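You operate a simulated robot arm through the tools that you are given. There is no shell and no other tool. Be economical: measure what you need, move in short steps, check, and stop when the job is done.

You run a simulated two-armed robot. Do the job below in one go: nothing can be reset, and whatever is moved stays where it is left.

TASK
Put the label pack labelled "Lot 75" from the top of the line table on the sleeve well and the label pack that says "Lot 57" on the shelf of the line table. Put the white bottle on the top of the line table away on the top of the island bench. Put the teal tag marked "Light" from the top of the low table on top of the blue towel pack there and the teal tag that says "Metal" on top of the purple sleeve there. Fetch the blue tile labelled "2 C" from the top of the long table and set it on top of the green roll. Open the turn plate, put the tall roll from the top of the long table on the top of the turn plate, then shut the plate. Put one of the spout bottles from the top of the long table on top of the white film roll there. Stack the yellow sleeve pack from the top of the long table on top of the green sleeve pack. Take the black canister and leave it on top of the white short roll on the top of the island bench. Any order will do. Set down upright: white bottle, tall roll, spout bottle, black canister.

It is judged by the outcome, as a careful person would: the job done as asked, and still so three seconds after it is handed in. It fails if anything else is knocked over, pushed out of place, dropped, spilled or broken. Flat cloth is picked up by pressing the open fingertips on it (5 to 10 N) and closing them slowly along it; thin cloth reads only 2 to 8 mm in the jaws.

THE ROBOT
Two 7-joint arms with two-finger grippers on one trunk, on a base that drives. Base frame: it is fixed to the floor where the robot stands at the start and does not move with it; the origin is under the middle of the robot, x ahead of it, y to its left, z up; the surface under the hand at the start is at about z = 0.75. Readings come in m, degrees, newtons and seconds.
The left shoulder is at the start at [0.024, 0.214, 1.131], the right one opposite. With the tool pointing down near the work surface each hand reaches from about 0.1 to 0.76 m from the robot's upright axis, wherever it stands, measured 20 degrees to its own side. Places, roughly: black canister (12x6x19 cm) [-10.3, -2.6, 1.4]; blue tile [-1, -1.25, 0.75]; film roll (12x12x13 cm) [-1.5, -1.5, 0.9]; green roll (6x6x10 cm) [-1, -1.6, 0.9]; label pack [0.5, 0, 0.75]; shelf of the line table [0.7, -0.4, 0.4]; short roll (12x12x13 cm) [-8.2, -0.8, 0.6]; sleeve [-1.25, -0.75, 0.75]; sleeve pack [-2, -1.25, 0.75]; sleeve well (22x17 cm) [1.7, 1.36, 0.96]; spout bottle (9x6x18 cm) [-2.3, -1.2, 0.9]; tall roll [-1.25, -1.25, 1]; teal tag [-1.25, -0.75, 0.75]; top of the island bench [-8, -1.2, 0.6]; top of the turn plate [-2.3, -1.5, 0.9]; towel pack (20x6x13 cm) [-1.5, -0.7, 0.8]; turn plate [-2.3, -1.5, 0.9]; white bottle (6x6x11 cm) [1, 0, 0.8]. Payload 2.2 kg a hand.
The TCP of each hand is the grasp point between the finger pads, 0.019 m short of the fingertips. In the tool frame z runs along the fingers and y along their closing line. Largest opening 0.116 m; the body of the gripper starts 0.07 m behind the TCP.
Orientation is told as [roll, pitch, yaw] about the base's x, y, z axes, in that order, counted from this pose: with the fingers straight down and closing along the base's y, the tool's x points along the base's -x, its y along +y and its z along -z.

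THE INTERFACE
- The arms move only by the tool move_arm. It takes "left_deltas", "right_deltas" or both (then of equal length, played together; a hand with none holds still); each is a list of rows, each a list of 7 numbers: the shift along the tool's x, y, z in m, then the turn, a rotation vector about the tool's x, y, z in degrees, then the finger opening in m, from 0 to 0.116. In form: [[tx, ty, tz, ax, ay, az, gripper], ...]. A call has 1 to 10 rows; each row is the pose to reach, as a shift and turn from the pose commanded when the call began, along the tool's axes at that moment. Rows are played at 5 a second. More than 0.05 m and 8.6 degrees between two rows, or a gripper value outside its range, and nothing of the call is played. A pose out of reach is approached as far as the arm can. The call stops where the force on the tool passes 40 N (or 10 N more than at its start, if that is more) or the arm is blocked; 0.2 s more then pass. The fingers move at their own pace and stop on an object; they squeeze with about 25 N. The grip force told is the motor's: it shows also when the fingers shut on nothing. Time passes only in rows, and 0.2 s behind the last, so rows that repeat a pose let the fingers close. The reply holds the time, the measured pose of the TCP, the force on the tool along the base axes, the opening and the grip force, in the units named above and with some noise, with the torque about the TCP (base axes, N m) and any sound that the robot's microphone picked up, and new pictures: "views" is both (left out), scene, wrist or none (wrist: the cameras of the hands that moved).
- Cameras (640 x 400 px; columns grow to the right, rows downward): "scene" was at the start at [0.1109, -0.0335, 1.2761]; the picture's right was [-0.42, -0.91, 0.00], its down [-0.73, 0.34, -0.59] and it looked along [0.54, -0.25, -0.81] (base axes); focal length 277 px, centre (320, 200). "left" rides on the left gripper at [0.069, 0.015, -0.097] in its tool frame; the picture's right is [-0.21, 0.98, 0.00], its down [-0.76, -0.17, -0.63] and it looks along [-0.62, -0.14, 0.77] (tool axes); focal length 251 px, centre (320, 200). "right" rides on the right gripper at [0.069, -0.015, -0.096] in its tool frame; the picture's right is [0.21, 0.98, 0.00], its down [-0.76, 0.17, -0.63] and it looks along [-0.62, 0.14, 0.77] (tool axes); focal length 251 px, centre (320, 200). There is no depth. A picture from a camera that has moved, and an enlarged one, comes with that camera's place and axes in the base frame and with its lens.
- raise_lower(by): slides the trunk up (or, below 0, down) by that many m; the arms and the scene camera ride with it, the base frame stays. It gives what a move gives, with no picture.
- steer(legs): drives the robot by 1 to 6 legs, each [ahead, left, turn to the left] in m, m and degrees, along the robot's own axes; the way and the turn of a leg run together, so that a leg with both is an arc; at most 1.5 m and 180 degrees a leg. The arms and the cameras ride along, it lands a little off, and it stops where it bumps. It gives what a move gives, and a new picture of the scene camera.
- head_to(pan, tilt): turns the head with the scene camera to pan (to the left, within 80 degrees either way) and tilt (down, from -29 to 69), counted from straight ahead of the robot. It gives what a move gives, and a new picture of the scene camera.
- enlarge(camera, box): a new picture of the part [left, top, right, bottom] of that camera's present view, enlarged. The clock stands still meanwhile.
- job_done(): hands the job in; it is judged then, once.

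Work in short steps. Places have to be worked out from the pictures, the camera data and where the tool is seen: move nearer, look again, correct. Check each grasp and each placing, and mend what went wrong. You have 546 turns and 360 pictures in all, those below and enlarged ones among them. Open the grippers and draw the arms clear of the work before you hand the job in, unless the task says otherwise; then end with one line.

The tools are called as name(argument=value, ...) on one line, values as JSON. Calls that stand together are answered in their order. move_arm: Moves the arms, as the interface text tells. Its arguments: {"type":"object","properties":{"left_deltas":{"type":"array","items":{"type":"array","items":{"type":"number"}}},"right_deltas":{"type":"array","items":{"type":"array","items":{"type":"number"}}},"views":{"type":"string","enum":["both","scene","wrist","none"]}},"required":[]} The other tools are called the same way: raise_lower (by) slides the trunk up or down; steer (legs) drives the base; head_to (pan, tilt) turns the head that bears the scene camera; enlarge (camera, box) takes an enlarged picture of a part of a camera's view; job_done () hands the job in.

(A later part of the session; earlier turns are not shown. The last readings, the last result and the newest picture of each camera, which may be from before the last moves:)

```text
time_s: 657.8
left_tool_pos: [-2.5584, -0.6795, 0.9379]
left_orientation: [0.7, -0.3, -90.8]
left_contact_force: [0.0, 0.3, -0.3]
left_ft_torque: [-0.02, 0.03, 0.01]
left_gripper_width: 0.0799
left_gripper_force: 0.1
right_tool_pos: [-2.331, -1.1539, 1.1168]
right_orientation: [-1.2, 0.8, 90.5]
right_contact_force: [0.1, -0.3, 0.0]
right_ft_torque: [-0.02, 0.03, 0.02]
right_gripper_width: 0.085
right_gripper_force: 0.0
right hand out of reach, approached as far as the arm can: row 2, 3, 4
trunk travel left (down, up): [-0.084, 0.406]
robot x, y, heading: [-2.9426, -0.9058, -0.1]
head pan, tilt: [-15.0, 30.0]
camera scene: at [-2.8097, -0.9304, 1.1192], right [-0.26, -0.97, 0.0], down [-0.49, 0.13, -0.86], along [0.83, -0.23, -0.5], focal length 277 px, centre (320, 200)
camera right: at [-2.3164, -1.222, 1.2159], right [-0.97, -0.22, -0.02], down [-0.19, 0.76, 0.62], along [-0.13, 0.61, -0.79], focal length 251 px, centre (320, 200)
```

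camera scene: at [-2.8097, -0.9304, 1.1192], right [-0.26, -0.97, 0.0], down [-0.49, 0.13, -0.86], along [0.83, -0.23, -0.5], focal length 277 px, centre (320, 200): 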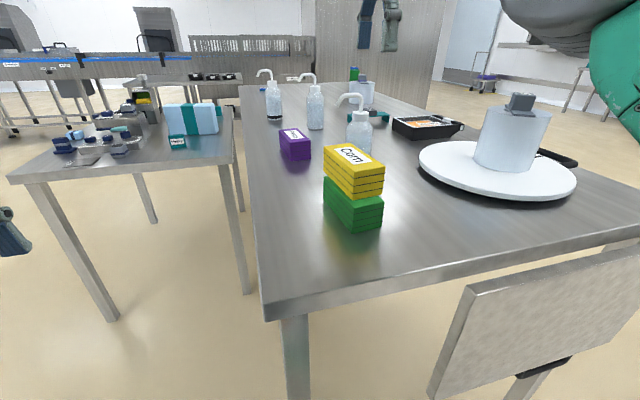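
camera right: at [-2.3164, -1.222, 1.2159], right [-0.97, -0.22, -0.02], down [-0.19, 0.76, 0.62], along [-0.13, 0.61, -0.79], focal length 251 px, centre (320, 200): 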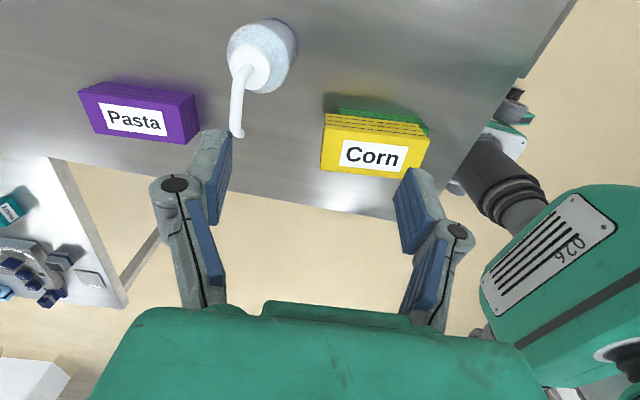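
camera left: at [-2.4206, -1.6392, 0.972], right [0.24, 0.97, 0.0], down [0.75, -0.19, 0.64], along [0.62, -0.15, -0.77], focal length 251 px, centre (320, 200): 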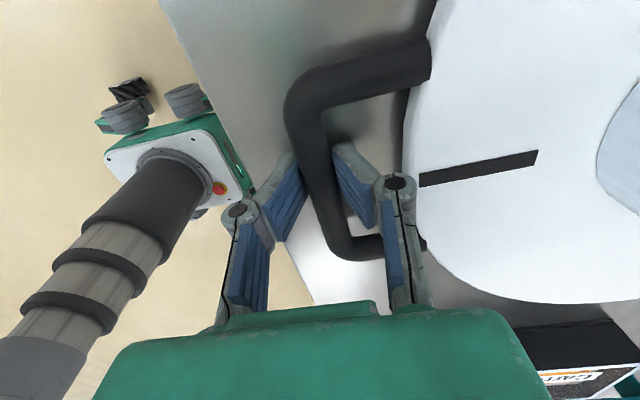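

Raise the trunk for better reach and drive 5 cm closer.

raise_lower(by=0.17)

steer(legs=[[0.05, 0, 0]])

move_arm(right_deltas=[[0, 0, 0.03, 0, 0, 0, 0.085], [0, 0, 0.06, 0, 0, 0, 0.085], [0, 0, 0.09, 0, 0, 0, 0.085], [0, 0, 0.12, 0, 0, 0, 0.085], [0, 0, 0.12, 0, 0, 0, 0.085]], views="wrist")

```text
time_s: 659.7
left_tool_pos: [-2.5587, -0.6807, 1.1078]
left_orientation: [0.7, -0.3, -90.9]
left_contact_force: [-0.3, 0.4, 0.0]
left_ft_torque: [-0.01, 0.04, 0.01]
left_gripper_width: 0.0801
left_gripper_force: 0.1
right_tool_pos: [-2.33, -1.1528, 1.2881]
right_orientation: [-1.2, 0.7, 90.4]
right_contact_force: [0.4, -0.1, -0.4]
right_ft_torque: [-0.02, 0.0, -0.02]
right_gripper_width: 0.0854
right_gripper_force: 0.0
trunk travel left (down, up): [-0.254, 0.236]
robot x, y, heading: [-2.9392, -0.9043, -0.3]
head pan, tilt: [-15.0, 30.0]
```

```text
time_s: 660.6
left_tool_pos: [-2.5121, -0.6804, 1.1096]
left_orientation: [1.0, -0.4, -90.8]
left_contact_force: [-0.3, 0.1, -0.1]
left_ft_torque: [-0.03, 0.01, -0.02]
left_gripper_width: 0.0802
left_gripper_force: 0.0
right_tool_pos: [-2.2813, -1.1537, 1.2869]
right_orientation: [-1.2, 0.8, 90.5]
right_contact_force: [0.0, 0.2, -0.8]
right_ft_torque: [-0.01, 0.01, -0.01]
right_gripper_width: 0.0852
right_gripper_force: 0.0
trunk travel left (down, up): [-0.254, 0.236]
robot x, y, heading: [-2.8918, -0.9051, 0.0]
head pan, tilt: [-15.0, 30.0]
camera scene: at [-2.7621, -0.9311, 1.2896], right [-0.26, -0.97, 0.0], down [-0.48, 0.13, -0.87], along [0.84, -0.23, -0.5], focal length 277 px, centre (320, 200)
```

scene: 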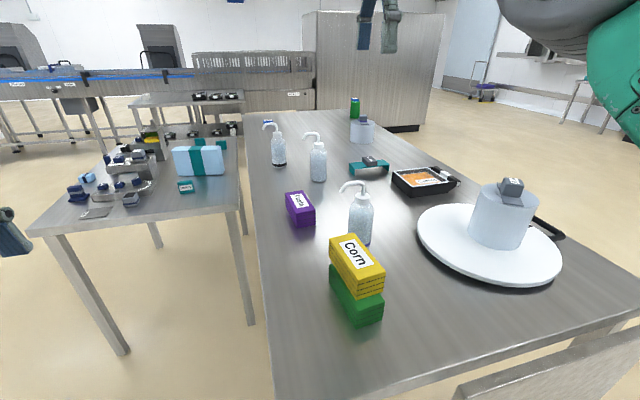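

```text
time_s: 661.8
left_tool_pos: [-2.5096, -0.6811, 1.1082]
left_orientation: [1.0, -0.2, -90.9]
left_contact_force: [0.4, 1.0, -0.1]
left_ft_torque: [0.0, 0.02, 0.02]
left_gripper_width: 0.0795
left_gripper_force: 0.0
right_tool_pos: [-2.2784, -1.1574, 1.1682]
right_orientation: [-1.2, 0.7, 90.5]
right_contact_force: [-0.4, -0.1, -0.5]
right_ft_torque: [-0.02, 0.01, -0.02]
right_gripper_width: 0.0852
right_gripper_force: 0.2
trunk travel left (down, up): [-0.254, 0.236]
robot x, y, heading: [-2.8916, -0.9067, -0.1]
head pan, tilt: [-15.0, 30.0]
camera right: at [-2.2649, -1.2255, 1.2659], right [-0.97, -0.22, -0.02], down [-0.19, 0.76, 0.62], along [-0.12, 0.61, -0.79], focal length 251 px, centre (320, 200)
```

right: 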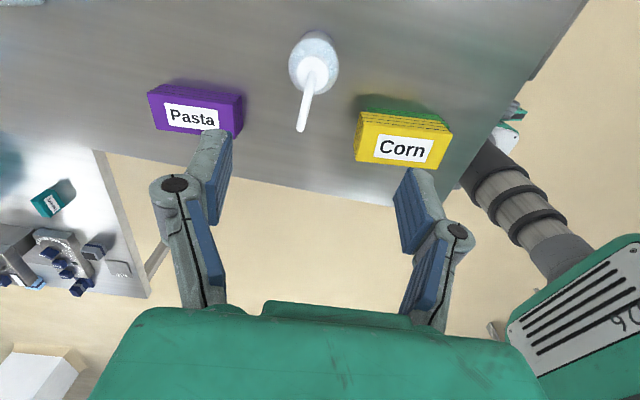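

Aligned with the cap at (−2.264,−1.166). Descend to z≈0.985.

move_arm(right_deltas=[[0.005, -0.007, 0.03, 0, 0, 0, 0.085], [0.009, -0.014, 0.06, 0, 0, 0, 0.085], [0.009, -0.014, 0.1, 0, 0, 0, 0.085], [0.009, -0.014, 0.14, 0, 0, 0, 0.085], [0.009, -0.014, 0.165, 0, 0, 0, 0.085]])

enlarge(camera="scene", box=[290, 110, 430, 270])

```text
time_s: 663.0
left_tool_pos: [-2.5109, -0.681, 1.109]
left_orientation: [0.9, -0.3, -91.0]
left_contact_force: [-0.5, 0.3, 0.0]
left_ft_torque: [-0.02, 0.0, 0.0]
left_gripper_width: 0.0802
left_gripper_force: 0.1
right_tool_pos: [-2.2627, -1.1674, 1.0017]
right_orientation: [-1.2, 0.9, 90.5]
right_contact_force: [-0.1, -0.4, -0.2]
right_ft_torque: [0.01, -0.01, -0.02]
right_gripper_width: 0.0849
right_gripper_force: 0.0
trunk travel left (down, up): [-0.254, 0.236]
robot x, y, heading: [-2.8917, -0.9016, -0.5]
head pan, tilt: [-15.0, 30.0]
camera scene: at [-2.759, -0.9315, 1.2892], right [-0.26, -0.97, 0.0], down [-0.49, 0.13, -0.86], along [0.83, -0.23, -0.5], focal length 277 px, centre (320, 200)
camera right: at [-2.2489, -1.2355, 1.1011], right [-0.97, -0.22, -0.02], down [-0.19, 0.76, 0.62], along [-0.12, 0.61, -0.79], focal length 251 px, centre (320, 200)
```

scene: 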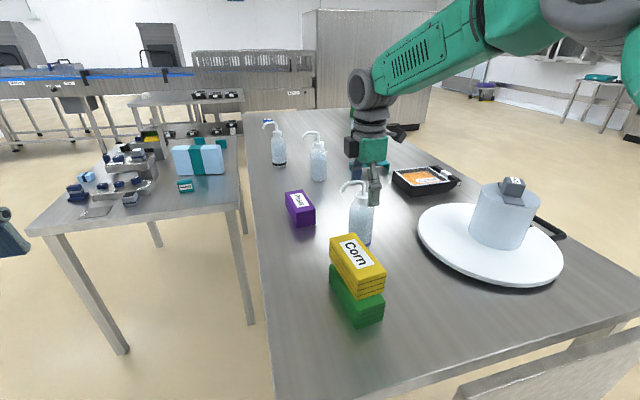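
right: 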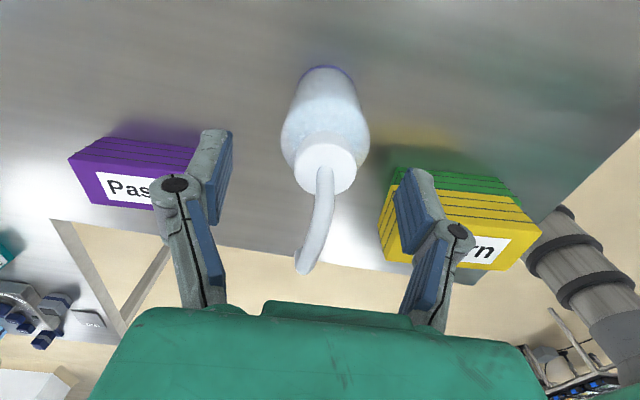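

```text
2.50 times, centred on (360, 190) of scene
camera zoom: at [-2.759, -0.9315, 1.2892], right [-0.26, -0.97, 0.0], down [-0.49, 0.13, -0.86], along [0.83, -0.23, -0.5], focal length 691 px, centre (220, 225)
```

zoom: 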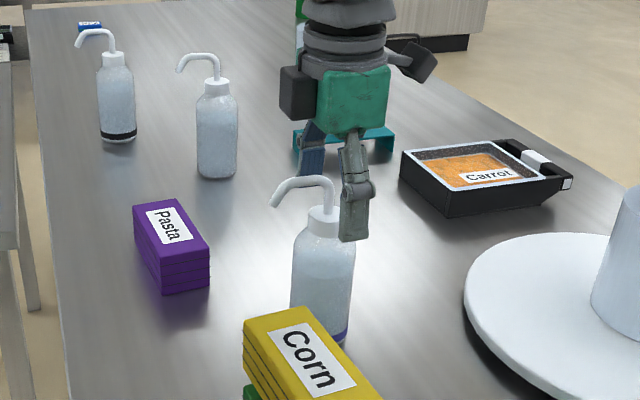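

Lower to the cap and close.

move_arm(right_deltas=[[0, 0, 0.01, 0, 0, 0, 0.085], [0, 0, 0.02, 0, 0, 0, 0.085], [0, 0, 0.02, 0, 0, 0, 0.04], [0, 0, 0.02, 0, 0, 0, 0.02], [0, 0, 0.02, 0, 0, 0, 0.02]], views="wrist")

```text
time_s: 664.2
left_tool_pos: [-2.5111, -0.6811, 1.1096]
left_orientation: [1.0, -0.3, -91.0]
left_contact_force: [-0.4, -0.2, 0.1]
left_ft_torque: [-0.01, -0.02, -0.01]
left_gripper_width: 0.0801
left_gripper_force: 0.2
right_tool_pos: [-2.262, -1.1672, 0.9864]
right_orientation: [-1.6, 0.8, 90.5]
right_contact_force: [-0.1, -2.2, 13.3]
right_ft_torque: [-0.03, 0.12, -0.04]
right_gripper_width: 0.0353
right_gripper_force: 25.3
trunk travel left (down, up): [-0.254, 0.236]
robot x, y, heading: [-2.8933, -0.9073, -0.5]
head pan, tilt: [-15.0, 30.0]
camera right: at [-2.2493, -1.2354, 1.0846], right [-0.97, -0.22, -0.02], down [-0.19, 0.76, 0.62], along [-0.12, 0.61, -0.79], focal length 251 px, centre (320, 200)
```

right: 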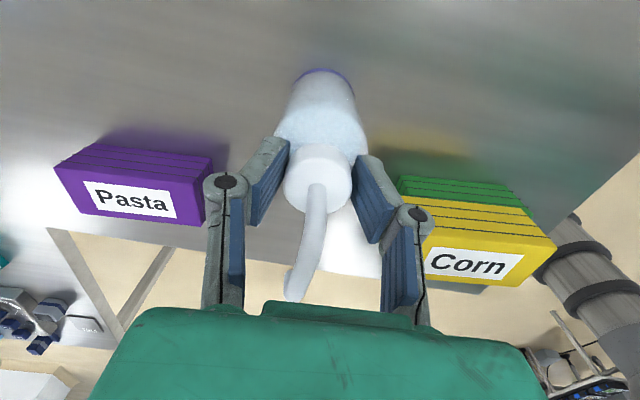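

Cap gripped (0.035 m). Lift gently.

move_arm(right_deltas=[[0, 0, -0.02, 0, 0, 0, 0.02], [0, 0, -0.05, 0, 0, 0, 0.02], [0, 0, -0.09, 0, 0, 0, 0.02], [0, 0, -0.13, 0, 0, 0, 0.02], [0, 0, -0.17, 0, 0, 0, 0.02]])

```text
time_s: 665.4
left_tool_pos: [-2.5112, -0.6803, 1.11]
left_orientation: [1.0, -0.2, -90.9]
left_contact_force: [-0.6, 0.4, 0.4]
left_ft_torque: [0.02, -0.04, 0.03]
left_gripper_width: 0.0802
left_gripper_force: 0.1
right_tool_pos: [-2.2653, -1.1635, 1.1552]
right_orientation: [-1.3, 0.8, 90.5]
right_contact_force: [-0.5, 0.1, -2.7]
right_ft_torque: [0.02, 0.0, 0.03]
right_gripper_width: 0.0343
right_gripper_force: 25.4
trunk travel left (down, up): [-0.254, 0.236]
robot x, y, heading: [-2.8905, -0.9071, -0.1]
head pan, tilt: [-15.0, 30.0]
camera scene: at [-2.7601, -0.9308, 1.2893], right [-0.26, -0.97, 0.0], down [-0.49, 0.13, -0.86], along [0.83, -0.23, -0.5], focal length 277 px, centre (320, 200)
camera right: at [-2.2516, -1.2323, 1.2537], right [-0.97, -0.22, -0.02], down [-0.19, 0.76, 0.62], along [-0.12, 0.61, -0.79], focal length 251 px, centre (320, 200)
```

scene: 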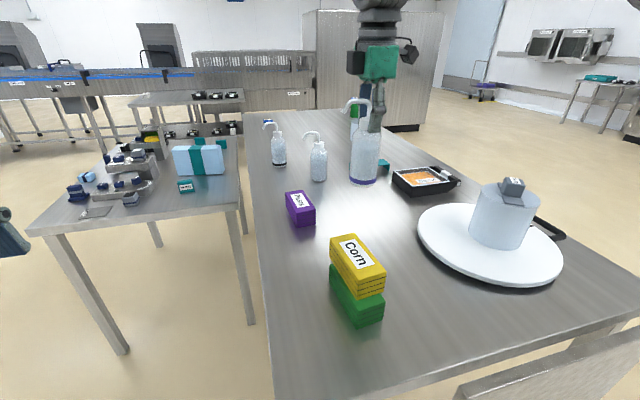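
right: 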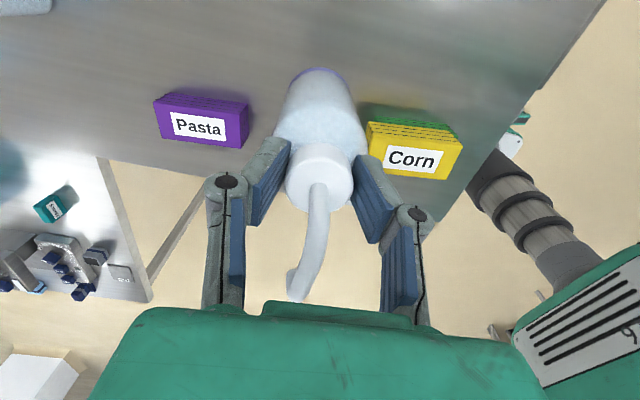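

Bottle held upright. Back off, lower the trunk.

steer(legs=[[-0.45, 0, 0]])

raise_lower(by=-0.17)

steer(legs=[[0, 0, -90], [1.1, 0, 0], [0.6, 0, 0], [0, 0, 90], [1.0, 0, 0]])

```text
time_s: 668.2
left_tool_pos: [-2.9668, -0.6799, 1.1083]
left_orientation: [0.9, -0.4, -91.1]
left_contact_force: [-0.3, 0.2, 0.5]
left_ft_torque: [0.0, -0.02, 0.03]
left_gripper_width: 0.08
left_gripper_force: 0.1
right_tool_pos: [-2.7205, -1.1634, 1.154]
right_orientation: [-1.2, 0.8, 90.5]
right_contact_force: [-0.9, -0.4, -3.5]
right_ft_torque: [-0.06, -0.01, -0.02]
right_gripper_width: 0.034
right_gripper_force: 25.3
trunk travel left (down, up): [-0.254, 0.236]
robot x, y, heading: [-3.3473, -0.9048, -0.5]
head pan, tilt: [-15.0, 30.0]
camera scene: at [-3.2149, -0.9299, 1.2891], right [-0.26, -0.96, 0.0], down [-0.49, 0.13, -0.86], along [0.83, -0.23, -0.5], focal length 277 px, centre (320, 200)
```

scene: 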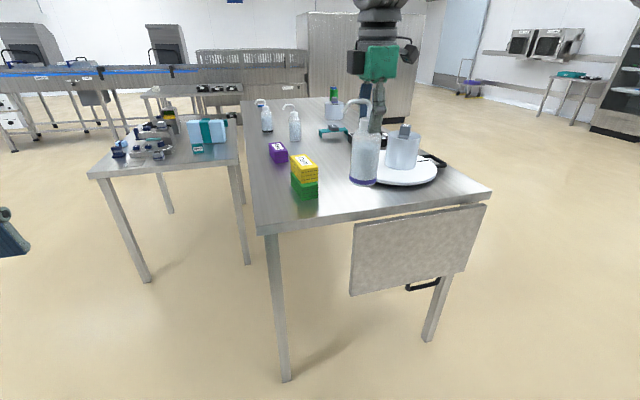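

```text
time_s: 670.1
left_tool_pos: [-2.97, -0.68, 0.9402]
left_orientation: [1.1, -0.2, -90.9]
left_contact_force: [0.5, -0.7, -0.1]
left_ft_torque: [0.02, 0.01, 0.01]
left_gripper_width: 0.0802
left_gripper_force: 0.1
right_tool_pos: [-2.7239, -1.164, 0.9884]
right_orientation: [-1.5, 0.8, 90.5]
right_contact_force: [-0.8, -0.3, -2.5]
right_ft_torque: [-0.01, -0.02, 0.03]
right_gripper_width: 0.034
right_gripper_force: 25.7
trunk travel left (down, up): [-0.084, 0.406]
robot x, y, heading: [-3.3487, -0.9043, -0.4]
head pan, tilt: [-15.0, 30.0]
```

```text
time_s: 691.1
left_tool_pos: [-1.9697, -2.3402, 0.9416]
left_orientation: [1.0, -0.3, -89.4]
left_contact_force: [0.3, -0.2, -0.5]
left_ft_torque: [0.05, 0.03, 0.01]
left_gripper_width: 0.0797
left_gripper_force: 0.1
right_tool_pos: [-1.7119, -2.8178, 0.9844]
right_orientation: [-1.3, 0.8, 92.1]
right_contact_force: [0.7, -0.7, -3.3]
right_ft_torque: [0.01, -0.01, 0.02]
right_gripper_width: 0.0343
right_gripper_force: 24.7
trunk travel left (down, up): [-0.084, 0.406]
robot x, y, heading: [-2.3416, -2.5782, 1.4]
head pan, tilt: [-15.0, 30.0]
camera scene: at [-2.2095, -2.5979, 1.1191], right [-0.24, -0.97, 0.0], down [-0.49, 0.12, -0.86], along [0.84, -0.2, -0.5], focal length 277 px, centre (320, 200)
```

scene: 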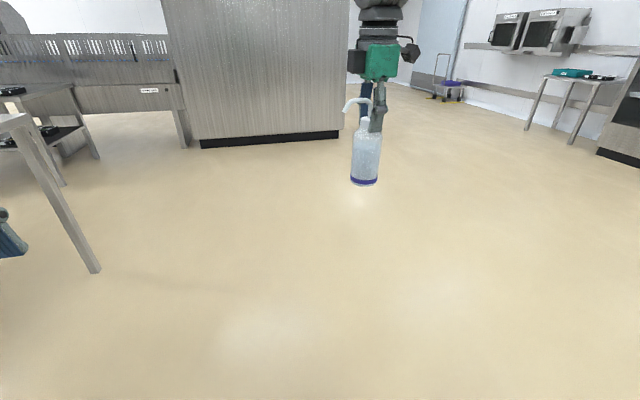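

Forward 0.6, turn to face the long table.

steer(legs=[[0.6, 0, 0], [0, 0, 88.6]])

raise_lower(by=0.2)

head_to(pan=-10, tilt=35)

```text
time_s: 698.4
left_tool_pos: [-1.9717, -2.1915, 0.9408]
left_orientation: [1.0, -0.3, 0.2]
left_contact_force: [-0.3, 0.2, 0.6]
left_ft_torque: [0.01, 0.0, -0.01]
left_gripper_width: 0.0802
left_gripper_force: 0.1
right_tool_pos: [-1.4935, -1.9359, 0.9884]
right_orientation: [-1.6, 0.9, -178.2]
right_contact_force: [-0.3, 0.4, -2.4]
right_ft_torque: [-0.01, 0.0, -0.03]
right_gripper_width: 0.0341
right_gripper_force: 24.8
trunk travel left (down, up): [-0.084, 0.406]
robot x, y, heading: [-1.7363, -2.5635, 91.2]
head pan, tilt: [-15.0, 30.0]
camera scene: at [-1.7161, -2.4324, 1.1192], right [0.97, -0.24, 0.0], down [-0.12, -0.49, -0.86], along [0.21, 0.84, -0.5], focal length 277 px, centre (320, 200)
```

scene: 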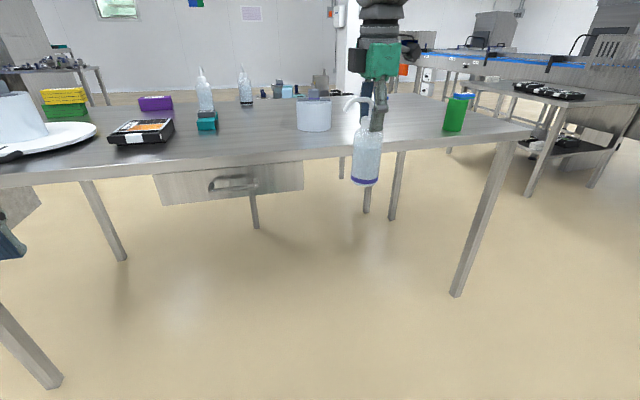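

```text
time_s: 700.5
left_tool_pos: [-1.9724, -2.1942, 1.1372]
left_orientation: [0.6, -0.3, 0.3]
left_contact_force: [-0.6, -0.1, -0.1]
left_ft_torque: [-0.01, 0.0, 0.03]
left_gripper_width: 0.0801
left_gripper_force: 0.1
right_tool_pos: [-1.4926, -1.9382, 1.1903]
right_orientation: [-1.6, 0.7, -178.3]
right_contact_force: [0.2, -1.2, -3.4]
right_ft_torque: [-0.01, 0.0, -0.01]
right_gripper_width: 0.034
right_gripper_force: 24.5
trunk travel left (down, up): [-0.284, 0.206]
robot x, y, heading: [-1.7431, -2.5602, 91.1]
head pan, tilt: [-15.0, 30.0]
```

```text
time_s: 701.2
left_tool_pos: [-1.9726, -2.195, 1.1372]
left_orientation: [0.6, -0.3, 0.2]
left_contact_force: [-0.3, 0.3, -0.1]
left_ft_torque: [0.0, 0.03, -0.01]
left_gripper_width: 0.0799
left_gripper_force: 0.0
right_tool_pos: [-1.4939, -1.9377, 1.1895]
right_orientation: [-1.7, 0.8, -178.3]
right_contact_force: [0.2, 0.1, -2.8]
right_ft_torque: [0.01, -0.01, 0.02]
right_gripper_width: 0.0343
right_gripper_force: 25.9
trunk travel left (down, up): [-0.284, 0.206]
robot x, y, heading: [-1.7392, -2.5658, 91.0]
head pan, tilt: [-10.0, 35.0]
camera scene: at [-1.7243, -2.4324, 1.3114], right [0.99, -0.16, 0.0], down [-0.09, -0.57, -0.82], along [0.13, 0.81, -0.58], focal length 277 px, centre (320, 200)
```

scene: 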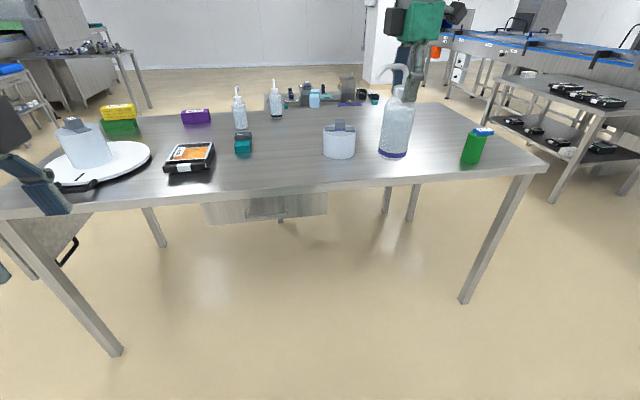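

Drive forward 0.43 m so the bottle comes over the film roll.

steer(legs=[[0.43, 0, -1]])

head_to(pan=-12, tilt=40)

enlarge(camera="right", box=[0, 0, 640, 400])

```text
time_s: 703.9
left_tool_pos: [-1.9719, -1.7498, 1.1375]
left_orientation: [0.7, -0.4, -0.6]
left_contact_force: [-0.4, 0.6, -0.2]
left_ft_torque: [0.03, -0.01, -0.01]
left_gripper_width: 0.0804
left_gripper_force: 0.0
right_tool_pos: [-1.4904, -1.4994, 1.19]
right_orientation: [-1.7, 0.8, -179.2]
right_contact_force: [0.1, 0.9, -2.6]
right_ft_torque: [-0.01, -0.01, 0.0]
right_gripper_width: 0.034
right_gripper_force: 25.4
trunk travel left (down, up): [-0.284, 0.206]
robot x, y, heading: [-1.7411, -2.1205, 89.9]
head pan, tilt: [-10.0, 35.0]
camera scene: at [-1.7278, -1.9914, 1.3115], right [0.99, -0.17, 0.0], down [-0.1, -0.57, -0.82], along [0.14, 0.81, -0.58], focal length 277 px, centre (320, 200)
```

scene: 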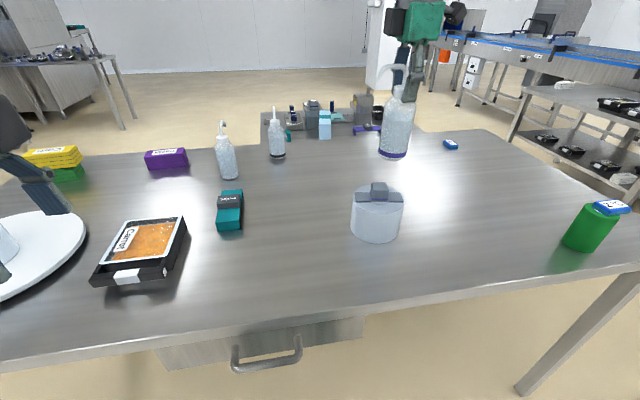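

```text
time_s: 704.5
left_tool_pos: [-1.9709, -1.752, 1.1351]
left_orientation: [0.2, -0.2, -0.5]
left_contact_force: [-0.4, 0.2, 0.4]
left_ft_torque: [-0.03, -0.01, 0.02]
left_gripper_width: 0.0799
left_gripper_force: 0.2
right_tool_pos: [-1.4903, -1.5025, 1.192]
right_orientation: [-1.8, 0.7, -179.1]
right_contact_force: [-0.5, -0.5, -2.6]
right_ft_torque: [-0.04, -0.03, -0.01]
right_gripper_width: 0.0341
right_gripper_force: 24.8
trunk travel left (down, up): [-0.284, 0.206]
robot x, y, heading: [-1.7463, -2.1233, 90.4]
head pan, tilt: [-12.0, 40.0]
camera scene: at [-1.7252, -1.9941, 1.3038], right [0.98, -0.2, 0.0], down [-0.13, -0.63, -0.76], along [0.16, 0.75, -0.65], focal length 277 px, centre (320, 200)
```

scene: 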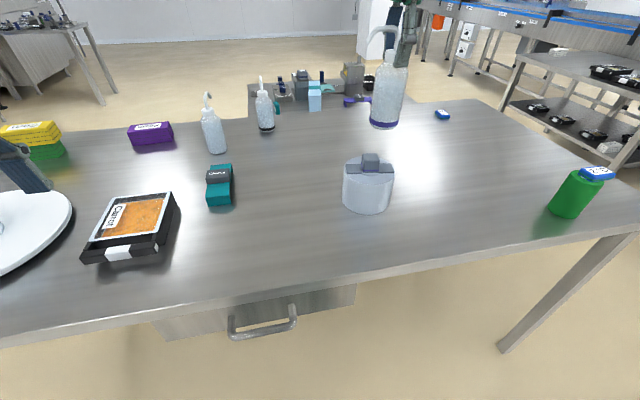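

```text
1.00 times, centred on (320, 200) of right (not enlarged: the box is as wide or as high as the picture)
camera zoom: at [-1.4228, -1.4899, 1.2899], right [0.23, -0.97, -0.03], down [-0.76, -0.2, 0.62], along [-0.61, -0.12, -0.79], focal length 251 px, centre (320, 200)
```

zoom: 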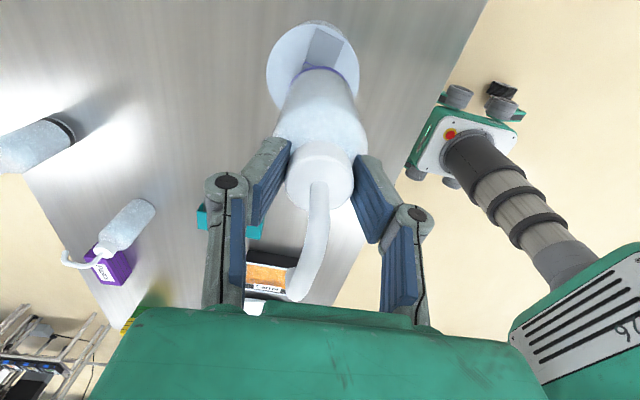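

Roll centre ≈(−1.495,−1.483). Align, level, and lower to just above the plug.

move_arm(right_deltas=[[-0.003, -0.01, 0, -0.9, -0.3, 0, 0.02], [-0.005, -0.0195, 0, -1.8, -0.7, 0, 0.02], [-0.005, -0.0195, 0.03, -1.8, -0.7, 0, 0.02], [-0.005, -0.0195, 0.06, -1.8, -0.7, 0, 0.02], [-0.005, -0.0195, 0.072, -1.8, -0.7, 0, 0.02], [-0.005, -0.0195, 0.072, -1.8, -0.7, 0, 0.02]])

enlarge(camera="scene", box=[300, 60, 440, 220])

```text
time_s: 705.9
left_tool_pos: [-1.9711, -1.7529, 1.1356]
left_orientation: [0.2, -0.4, -0.5]
left_contact_force: [0.4, 0.2, 0.0]
left_ft_torque: [0.0, -0.02, 0.01]
left_gripper_width: 0.0799
left_gripper_force: 0.2
right_tool_pos: [-1.4954, -1.4794, 1.1203]
right_orientation: [-0.1, 0.2, -179.1]
right_contact_force: [0.0, 0.4, -3.2]
right_ft_torque: [0.01, 0.0, 0.0]
right_gripper_width: 0.0343
right_gripper_force: 25.1
trunk travel left (down, up): [-0.284, 0.206]
robot x, y, heading: [-1.7463, -2.1221, 90.3]
head pan, tilt: [-12.0, 40.0]
camera scene: at [-1.7252, -1.9945, 1.3039], right [0.98, -0.2, 0.0], down [-0.13, -0.63, -0.76], along [0.16, 0.75, -0.65], focal length 277 px, centre (320, 200)
camera right: at [-1.4259, -1.4652, 1.2178], right [0.23, -0.97, 0.0], down [-0.75, -0.18, 0.63], along [-0.61, -0.14, -0.78], focal length 251 px, centre (320, 200)
```

scene: 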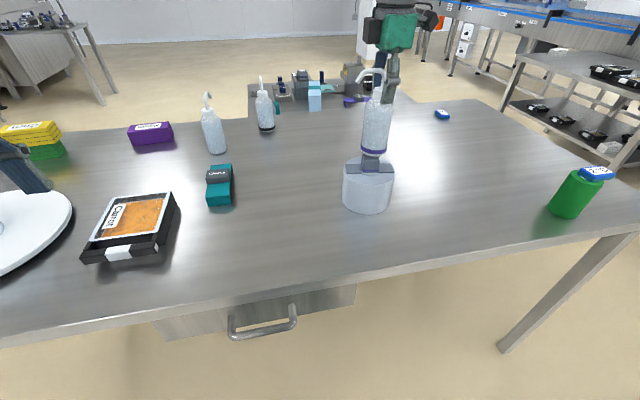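
right: 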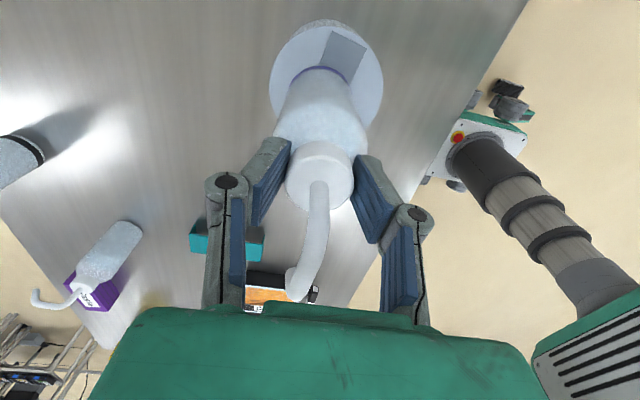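

```text
2.50 times, centred on (370, 140) of scene
camera zoom: at [-1.7252, -1.9945, 1.3039], right [0.98, -0.2, 0.0], down [-0.13, -0.63, -0.76], along [0.16, 0.75, -0.65], focal length 691 px, centre (195, 350)
```

zoom: 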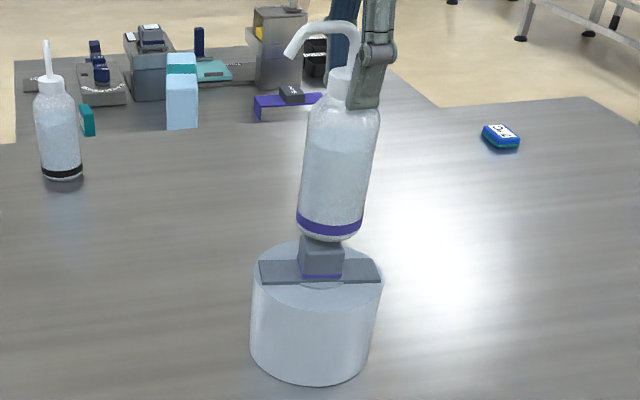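

Shift −5 mm in x and y, then lower slowly.

move_arm(right_deltas=[[-0.005, 0.005, 0, 0, 0, 0, 0.02], [-0.005, 0.005, 0.006, 0, 0, 0, 0.02], [-0.005, 0.005, 0.012, 0, 0, 0, 0.02], [-0.005, 0.005, 0.016, 0, 0, 0, 0.02]], views="none")

```text
time_s: 706.9
left_tool_pos: [-1.9737, -1.7564, 1.1382]
left_orientation: [0.5, -0.4, -0.4]
left_contact_force: [0.4, 0.7, -0.1]
left_ft_torque: [0.01, -0.02, -0.05]
left_gripper_width: 0.0798
left_gripper_force: 0.0
right_tool_pos: [-1.5004, -1.4865, 1.1099]
right_orientation: [-0.9, 0.2, -179.1]
right_contact_force: [2.7, 5.9, 33.4]
right_ft_torque: [0.0, -0.7, 0.19]
right_gripper_width: 0.0344
right_gripper_force: 25.0
trunk travel left (down, up): [-0.284, 0.206]
robot x, y, heading: [-1.7477, -2.1208, 90.2]
head pan, tilt: [-12.0, 40.0]
```

Contact. Ease up until the force is small.

move_arm(right_deltas=[[0, 0, -0.003, 0, 0, 0, 0.02], [0, 0, -0.005, 0, 0, 0, 0.02], [0, 0, -0.005, 0, 0, 0, 0.02]])

enlarge(camera="scene", box=[300, 60, 440, 220])

```text
time_s: 707.7
left_tool_pos: [-1.9732, -1.7545, 1.1375]
left_orientation: [0.5, -0.4, -0.5]
left_contact_force: [-0.2, 0.1, 0.0]
left_ft_torque: [0.01, 0.06, -0.01]
left_gripper_width: 0.0799
left_gripper_force: 0.0
right_tool_pos: [-1.5013, -1.4875, 1.11]
right_orientation: [-0.3, 0.1, -179.1]
right_contact_force: [0.9, 8.6, 23.9]
right_ft_torque: [0.55, -0.23, 0.04]
right_gripper_width: 0.0344
right_gripper_force: 24.7
trunk travel left (down, up): [-0.284, 0.206]
robot x, y, heading: [-1.7441, -2.1254, 90.6]
head pan, tilt: [-12.0, 40.0]
camera scene: at [-1.7269, -1.9971, 1.3043], right [0.98, -0.2, 0.0], down [-0.13, -0.63, -0.77], along [0.16, 0.75, -0.64], focal length 277 px, centre (320, 200)
camera right: at [-1.4327, -1.4721, 1.2079], right [0.23, -0.97, 0.0], down [-0.76, -0.18, 0.63], along [-0.61, -0.14, -0.78], focal length 251 px, centre (320, 200)
```

scene: 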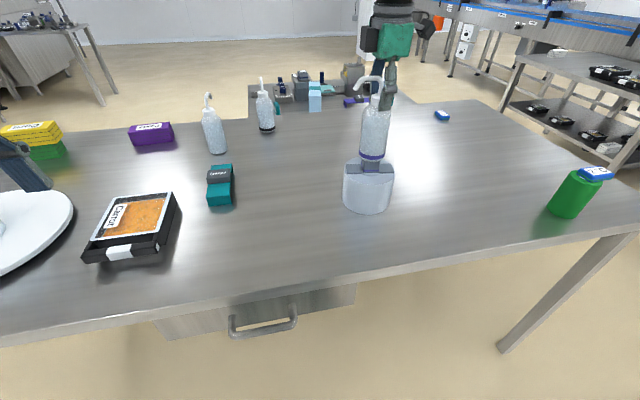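
right: 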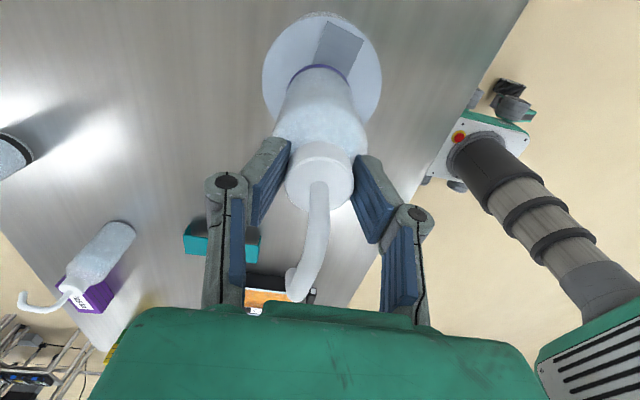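

```text
2.50 times, centred on (370, 140) of scene
camera zoom: at [-1.7269, -1.9971, 1.3043], right [0.98, -0.2, 0.0], down [-0.13, -0.63, -0.77], along [0.16, 0.75, -0.64], focal length 691 px, centre (195, 350)
```

zoom: 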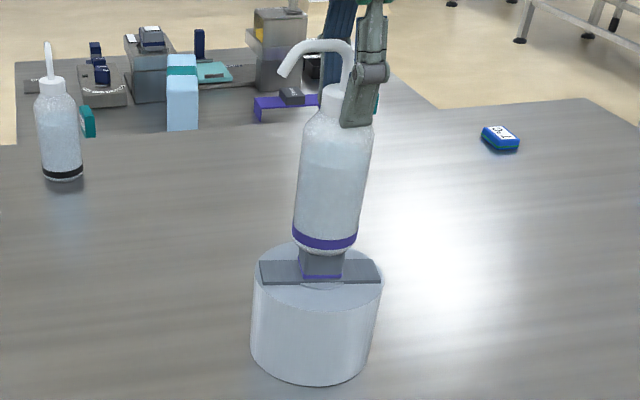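

Well centred. Ease a bit more, then open slightly to test balance.

move_arm(right_deltas=[[0, 0, -0.004, 0, 0, 0, 0.02], [0, 0, -0.004, 0, 0, 0, 0.036], [0, 0, -0.004, 0, 0, 0, 0.042], [0, 0, -0.004, 0, 0, 0, 0.042], [0, 0, -0.004, 0, 0, 0, 0.042]], views="none")

enlarge(camera="scene", box=[300, 60, 440, 220])

```text
time_s: 708.9
left_tool_pos: [-1.9717, -1.753, 1.1371]
left_orientation: [0.4, -0.3, -0.6]
left_contact_force: [-0.8, 0.3, 0.7]
left_ft_torque: [0.02, -0.04, 0.0]
left_gripper_width: 0.0797
left_gripper_force: 0.1
right_tool_pos: [-1.4997, -1.4866, 1.114]
right_orientation: [0.0, 0.1, -179.1]
right_contact_force: [-1.5, -0.2, -0.4]
right_ft_torque: [0.02, -0.01, -0.02]
right_gripper_width: 0.042
right_gripper_force: 0.0
trunk travel left (down, up): [-0.284, 0.206]
robot x, y, heading: [-1.7431, -2.1198, 90.3]
head pan, tilt: [-12.0, 40.0]
```

```text
2.50 times, centred on (370, 140) of scene
camera zoom: at [-1.7254, -1.9949, 1.3039], right [0.98, -0.2, 0.0], down [-0.13, -0.63, -0.76], along [0.16, 0.75, -0.65], focal length 691 px, centre (195, 350)
```

zoom: 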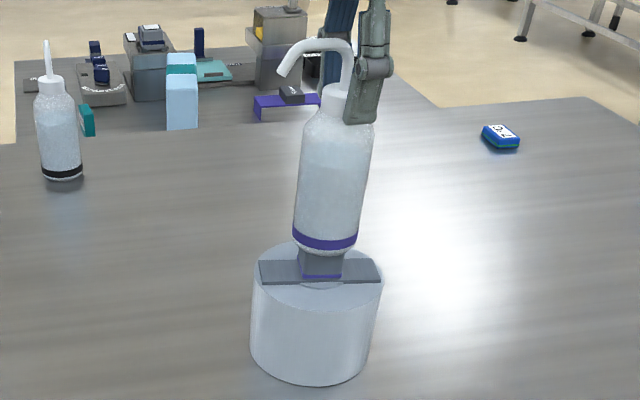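

It stands. Open and rise straight up.

move_arm(right_deltas=[[0, 0, 0, 0, 0, 0, 0.07], [0, 0, 0, 0, 0, 0, 0.08], [0, 0, -0.02, 0, 0, 0, 0.08], [0, 0, -0.05, 0, 0, 0, 0.08], [0, 0, -0.09, 0, 0, 0, 0.08], [0, 0, -0.12, 0, 0, 0, 0.08]])

enlarge(camera="scene", box=[300, 60, 440, 220])

```text
time_s: 710.3
left_tool_pos: [-1.9726, -1.7528, 1.1375]
left_orientation: [0.3, -0.5, -0.5]
left_contact_force: [0.0, 0.5, 0.4]
left_ft_torque: [-0.02, -0.03, -0.04]
left_gripper_width: 0.0802
left_gripper_force: 0.1
right_tool_pos: [-1.4996, -1.4834, 1.2343]
right_orientation: [0.0, 0.1, -179.1]
right_contact_force: [-0.1, -0.3, 0.3]
right_ft_torque: [-0.04, 0.02, 0.02]
right_gripper_width: 0.0803
right_gripper_force: 0.1
trunk travel left (down, up): [-0.284, 0.206]
robot x, y, heading: [-1.743, -2.1206, 90.3]
head pan, tilt: [-12.0, 40.0]
camera scene: at [-1.7259, -1.9949, 1.3039], right [0.98, -0.2, 0.0], down [-0.13, -0.63, -0.76], along [0.16, 0.75, -0.65], focal length 277 px, centre (320, 200)
camera right: at [-1.4307, -1.4688, 1.3304], right [0.23, -0.97, 0.0], down [-0.75, -0.18, 0.63], along [-0.61, -0.15, -0.78], focal length 251 px, centre (320, 200)
```

scene: 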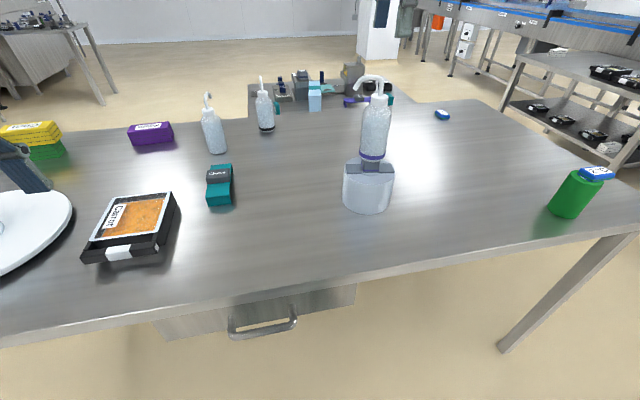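
right: 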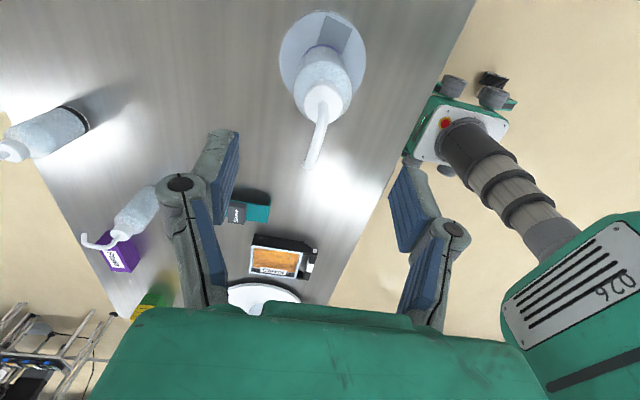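

```text
2.50 times, centred on (370, 140) of scene
camera zoom: at [-1.7259, -1.9949, 1.3039], right [0.98, -0.2, 0.0], down [-0.13, -0.63, -0.76], along [0.16, 0.75, -0.65], focal length 691 px, centre (195, 350)
```

zoom: 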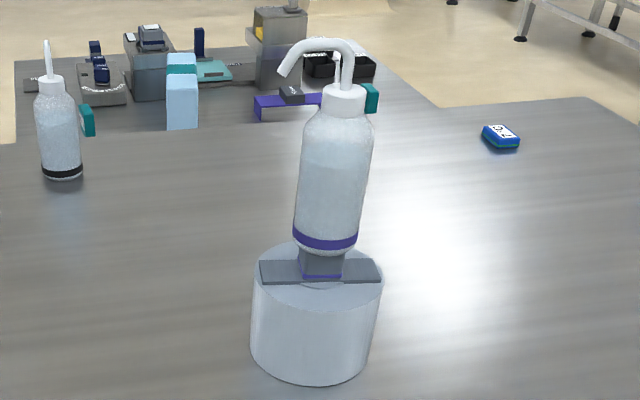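

Spout bottle stands on the film roll. Retract the right hand.

move_arm(right_deltas=[[0, 0.04, -0.02, 0, 0, 0, 0.08], [0, 0.085, -0.02, 0, 0, 0, 0.08], [0, 0.13, -0.02, 0, 0, 0, 0.08], [0, 0.175, -0.02, 0, 0, 0, 0.08], [0, 0.22, -0.02, 0, 0, 0, 0.08], [0, 0.26, -0.02, 0, 0, 0, 0.08]], views="none")

steer(legs=[[-0.45, 0, 0]])

raise_lower(by=-0.2)

```text
time_s: 711.7
left_tool_pos: [-1.9663, -1.7543, 1.1381]
left_orientation: [0.5, -0.1, -0.5]
left_contact_force: [0.2, -0.2, 0.6]
left_ft_torque: [0.02, 0.03, 0.0]
left_gripper_width: 0.0799
left_gripper_force: 0.1
right_tool_pos: [-1.491, -1.7487, 1.2537]
right_orientation: [-0.1, -0.2, -179.1]
right_contact_force: [-0.2, -0.1, -0.3]
right_ft_torque: [0.01, 0.07, 0.02]
right_gripper_width: 0.08
right_gripper_force: 0.0
trunk travel left (down, up): [-0.284, 0.206]
robot x, y, heading: [-1.7437, -2.1177, 90.6]
head pan, tilt: [-12.0, 40.0]
```

```text
time_s: 714.4
left_tool_pos: [-1.9671, -2.1997, 1.1374]
left_orientation: [0.4, -0.1, -0.6]
left_contact_force: [-0.4, 0.0, 0.9]
left_ft_torque: [0.02, 0.05, -0.02]
left_gripper_width: 0.08
left_gripper_force: 0.1
right_tool_pos: [-1.4902, -2.1939, 1.2534]
right_orientation: [0.0, -0.1, -179.2]
right_contact_force: [0.0, 0.1, -0.3]
right_ft_torque: [0.0, 0.03, -0.01]
right_gripper_width: 0.0801
right_gripper_force: 0.1
trunk travel left (down, up): [-0.284, 0.206]
robot x, y, heading: [-1.7416, -2.5659, 90.2]
head pan, tilt: [-12.0, 40.0]
camera scene: at [-1.7201, -2.4428, 1.3039], right [0.98, -0.2, 0.0], down [-0.13, -0.63, -0.76], along [0.16, 0.75, -0.65], focal length 277 px, centre (320, 200)
```

scene: 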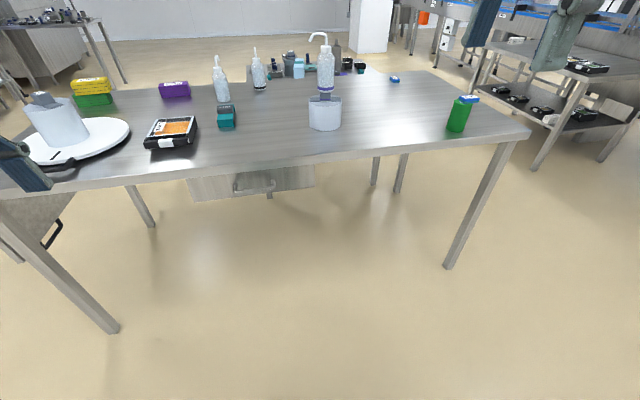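

```text
time_s: 716.6
left_tool_pos: [-1.9687, -2.2015, 0.937]
left_orientation: [0.3, -0.2, -0.5]
left_contact_force: [-0.1, 0.4, 0.8]
left_ft_torque: [-0.01, 0.01, 0.04]
left_gripper_width: 0.0801
left_gripper_force: 0.0
right_tool_pos: [-1.4921, -2.1972, 1.0545]
right_orientation: [-0.2, 0.0, -179.3]
right_contact_force: [-0.1, 0.2, -0.1]
right_ft_torque: [0.04, 0.01, -0.01]
right_gripper_width: 0.0799
right_gripper_force: 0.1
trunk travel left (down, up): [-0.084, 0.406]
robot x, y, heading: [-1.7404, -2.5654, 89.7]
head pan, tilt: [-12.0, 40.0]
```

Drive around the east side to the low table's north side.

steer(legs=[[0, 0, -90], [1.4, 0, 0], [0, 0, 90], [1.5, 0, 0], [1.5, 0, 0]])

```text
time_s: 745.2
left_tool_pos: [-0.5951, 0.8033, 0.9351]
left_orientation: [0.2, -0.2, 0.5]
left_contact_force: [0.5, -0.2, 0.1]
left_ft_torque: [-0.04, 0.03, 0.03]
left_gripper_width: 0.0797
left_gripper_force: 0.0
right_tool_pos: [-0.1195, 0.8176, 1.0538]
right_orientation: [-0.1, 0.0, -178.1]
right_contact_force: [0.2, -0.7, 0.4]
right_ft_torque: [-0.01, 0.0, 0.0]
right_gripper_width: 0.08
right_gripper_force: 0.1
trunk travel left (down, up): [-0.084, 0.406]
robot x, y, heading: [-0.3615, 0.4436, 91.3]
head pan, tilt: [-12.0, 40.0]
camera scene: at [-0.3442, 0.5659, 1.104], right [0.98, -0.19, 0.0], down [-0.12, -0.63, -0.76], along [0.14, 0.75, -0.64], focal length 277 px, centre (320, 200)
```

scene: 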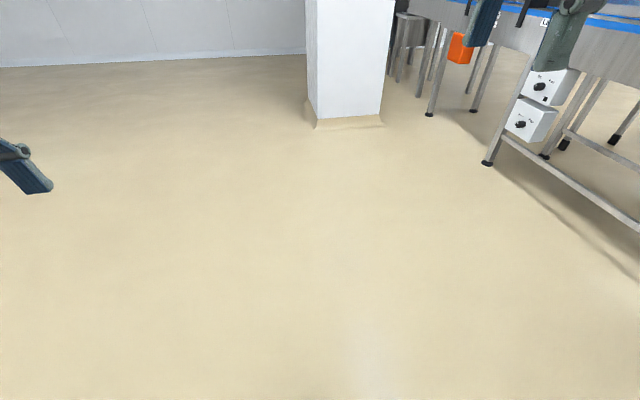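

steer(legs=[[0.15, 0, 90], [1.0, 0, 0], [0, 0, 89]])

raise_lower(by=0.15)

head_to(pan=0, tilt=35)

```text
time_s: 757.9
left_tool_pos: [-1.2592, 0.1717, 0.9355]
left_orientation: [0.1, -0.3, 175.6]
left_contact_force: [0.6, 0.0, 1.2]
left_ft_torque: [-0.02, 0.03, -0.01]
left_gripper_width: 0.0797
left_gripper_force: 0.0
right_tool_pos: [-1.7349, 0.1963, 1.0552]
right_orientation: [-0.2, 0.1, -2.8]
right_contact_force: [-0.7, -0.4, -0.3]
right_ft_torque: [0.02, 0.02, 0.01]
right_gripper_width: 0.08
right_gripper_force: 0.1
trunk travel left (down, up): [-0.084, 0.406]
robot x, y, heading: [-1.4618, 0.5473, -93.6]
head pan, tilt: [-12.0, 40.0]
camera scene: at [-1.4869, 0.4254, 1.104], right [-0.96, 0.27, 0.0], down [0.17, 0.62, -0.76], along [-0.2, -0.74, -0.64], focal length 277 px, centre (320, 200)
```

scene: 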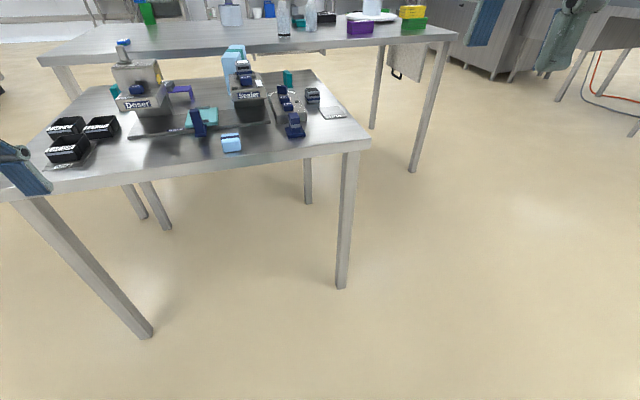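

```text
time_s: 759.6
left_tool_pos: [-1.2583, 0.172, 1.0829]
left_orientation: [0.0, -0.3, 175.7]
left_contact_force: [0.6, 0.3, 0.1]
left_ft_torque: [0.01, 0.0, 0.01]
left_gripper_width: 0.0801
left_gripper_force: 0.0
right_tool_pos: [-1.7341, 0.1984, 1.2054]
right_orientation: [-0.3, 0.1, -2.9]
right_contact_force: [0.1, -0.8, -0.9]
right_ft_torque: [-0.01, 0.0, 0.0]
right_gripper_width: 0.08
right_gripper_force: 0.0
trunk travel left (down, up): [-0.234, 0.256]
robot x, y, heading: [-1.4605, 0.551, -93.6]
head pan, tilt: [-12.0, 40.0]
```

```text
time_s: 760.4
left_tool_pos: [-1.2589, 0.1738, 1.0839]
left_orientation: [-0.1, -0.3, 175.7]
left_contact_force: [-0.5, -1.1, 0.0]
left_ft_torque: [-0.01, -0.04, 0.01]
left_gripper_width: 0.08
left_gripper_force: 0.0
right_tool_pos: [-1.7349, 0.1982, 1.205]
right_orientation: [-0.3, 0.0, -2.9]
right_contact_force: [0.1, -0.1, -0.1]
right_ft_torque: [0.01, 0.02, 0.0]
right_gripper_width: 0.0798
right_gripper_force: 0.0
trunk travel left (down, up): [-0.234, 0.256]
robot x, y, heading: [-1.4605, 0.5483, -93.6]
head pan, tilt: [0.0, 35.0]
camera scene: at [-1.4696, 0.419, 1.2616], right [-1.0, 0.06, 0.0], down [0.04, 0.57, -0.82], along [-0.05, -0.82, -0.58], focal length 277 px, centre (320, 200)
```

scene: 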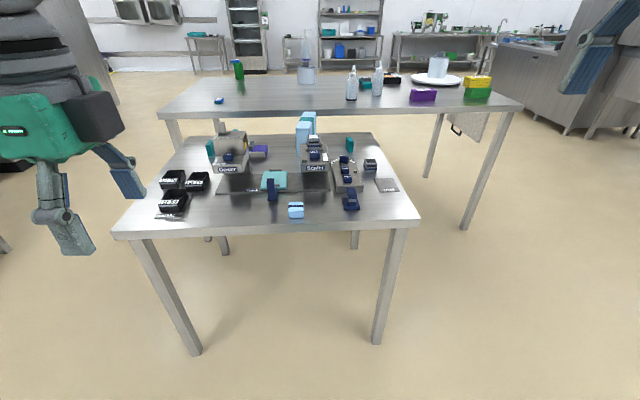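

Zoom in to read the tags.

enlarge(camera="scene", box=[190, 100, 410, 220])

```text
2.91 times, centred on (300, 160) of scene
camera zoom: at [-1.4696, 0.419, 1.2616], right [-1.0, 0.06, 0.0], down [0.04, 0.57, -0.82], along [-0.05, -0.82, -0.58], focal length 805 px, centre (378, 316)
```

zoom: 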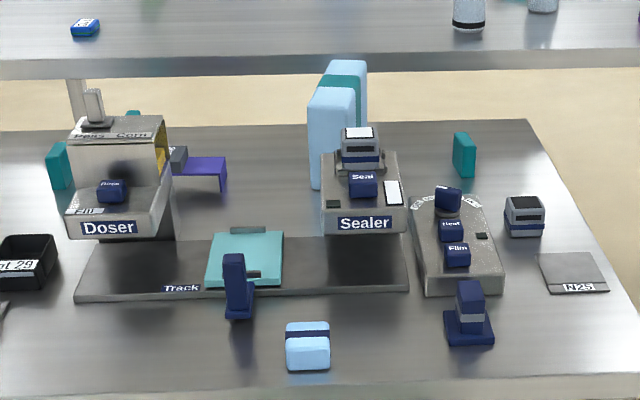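

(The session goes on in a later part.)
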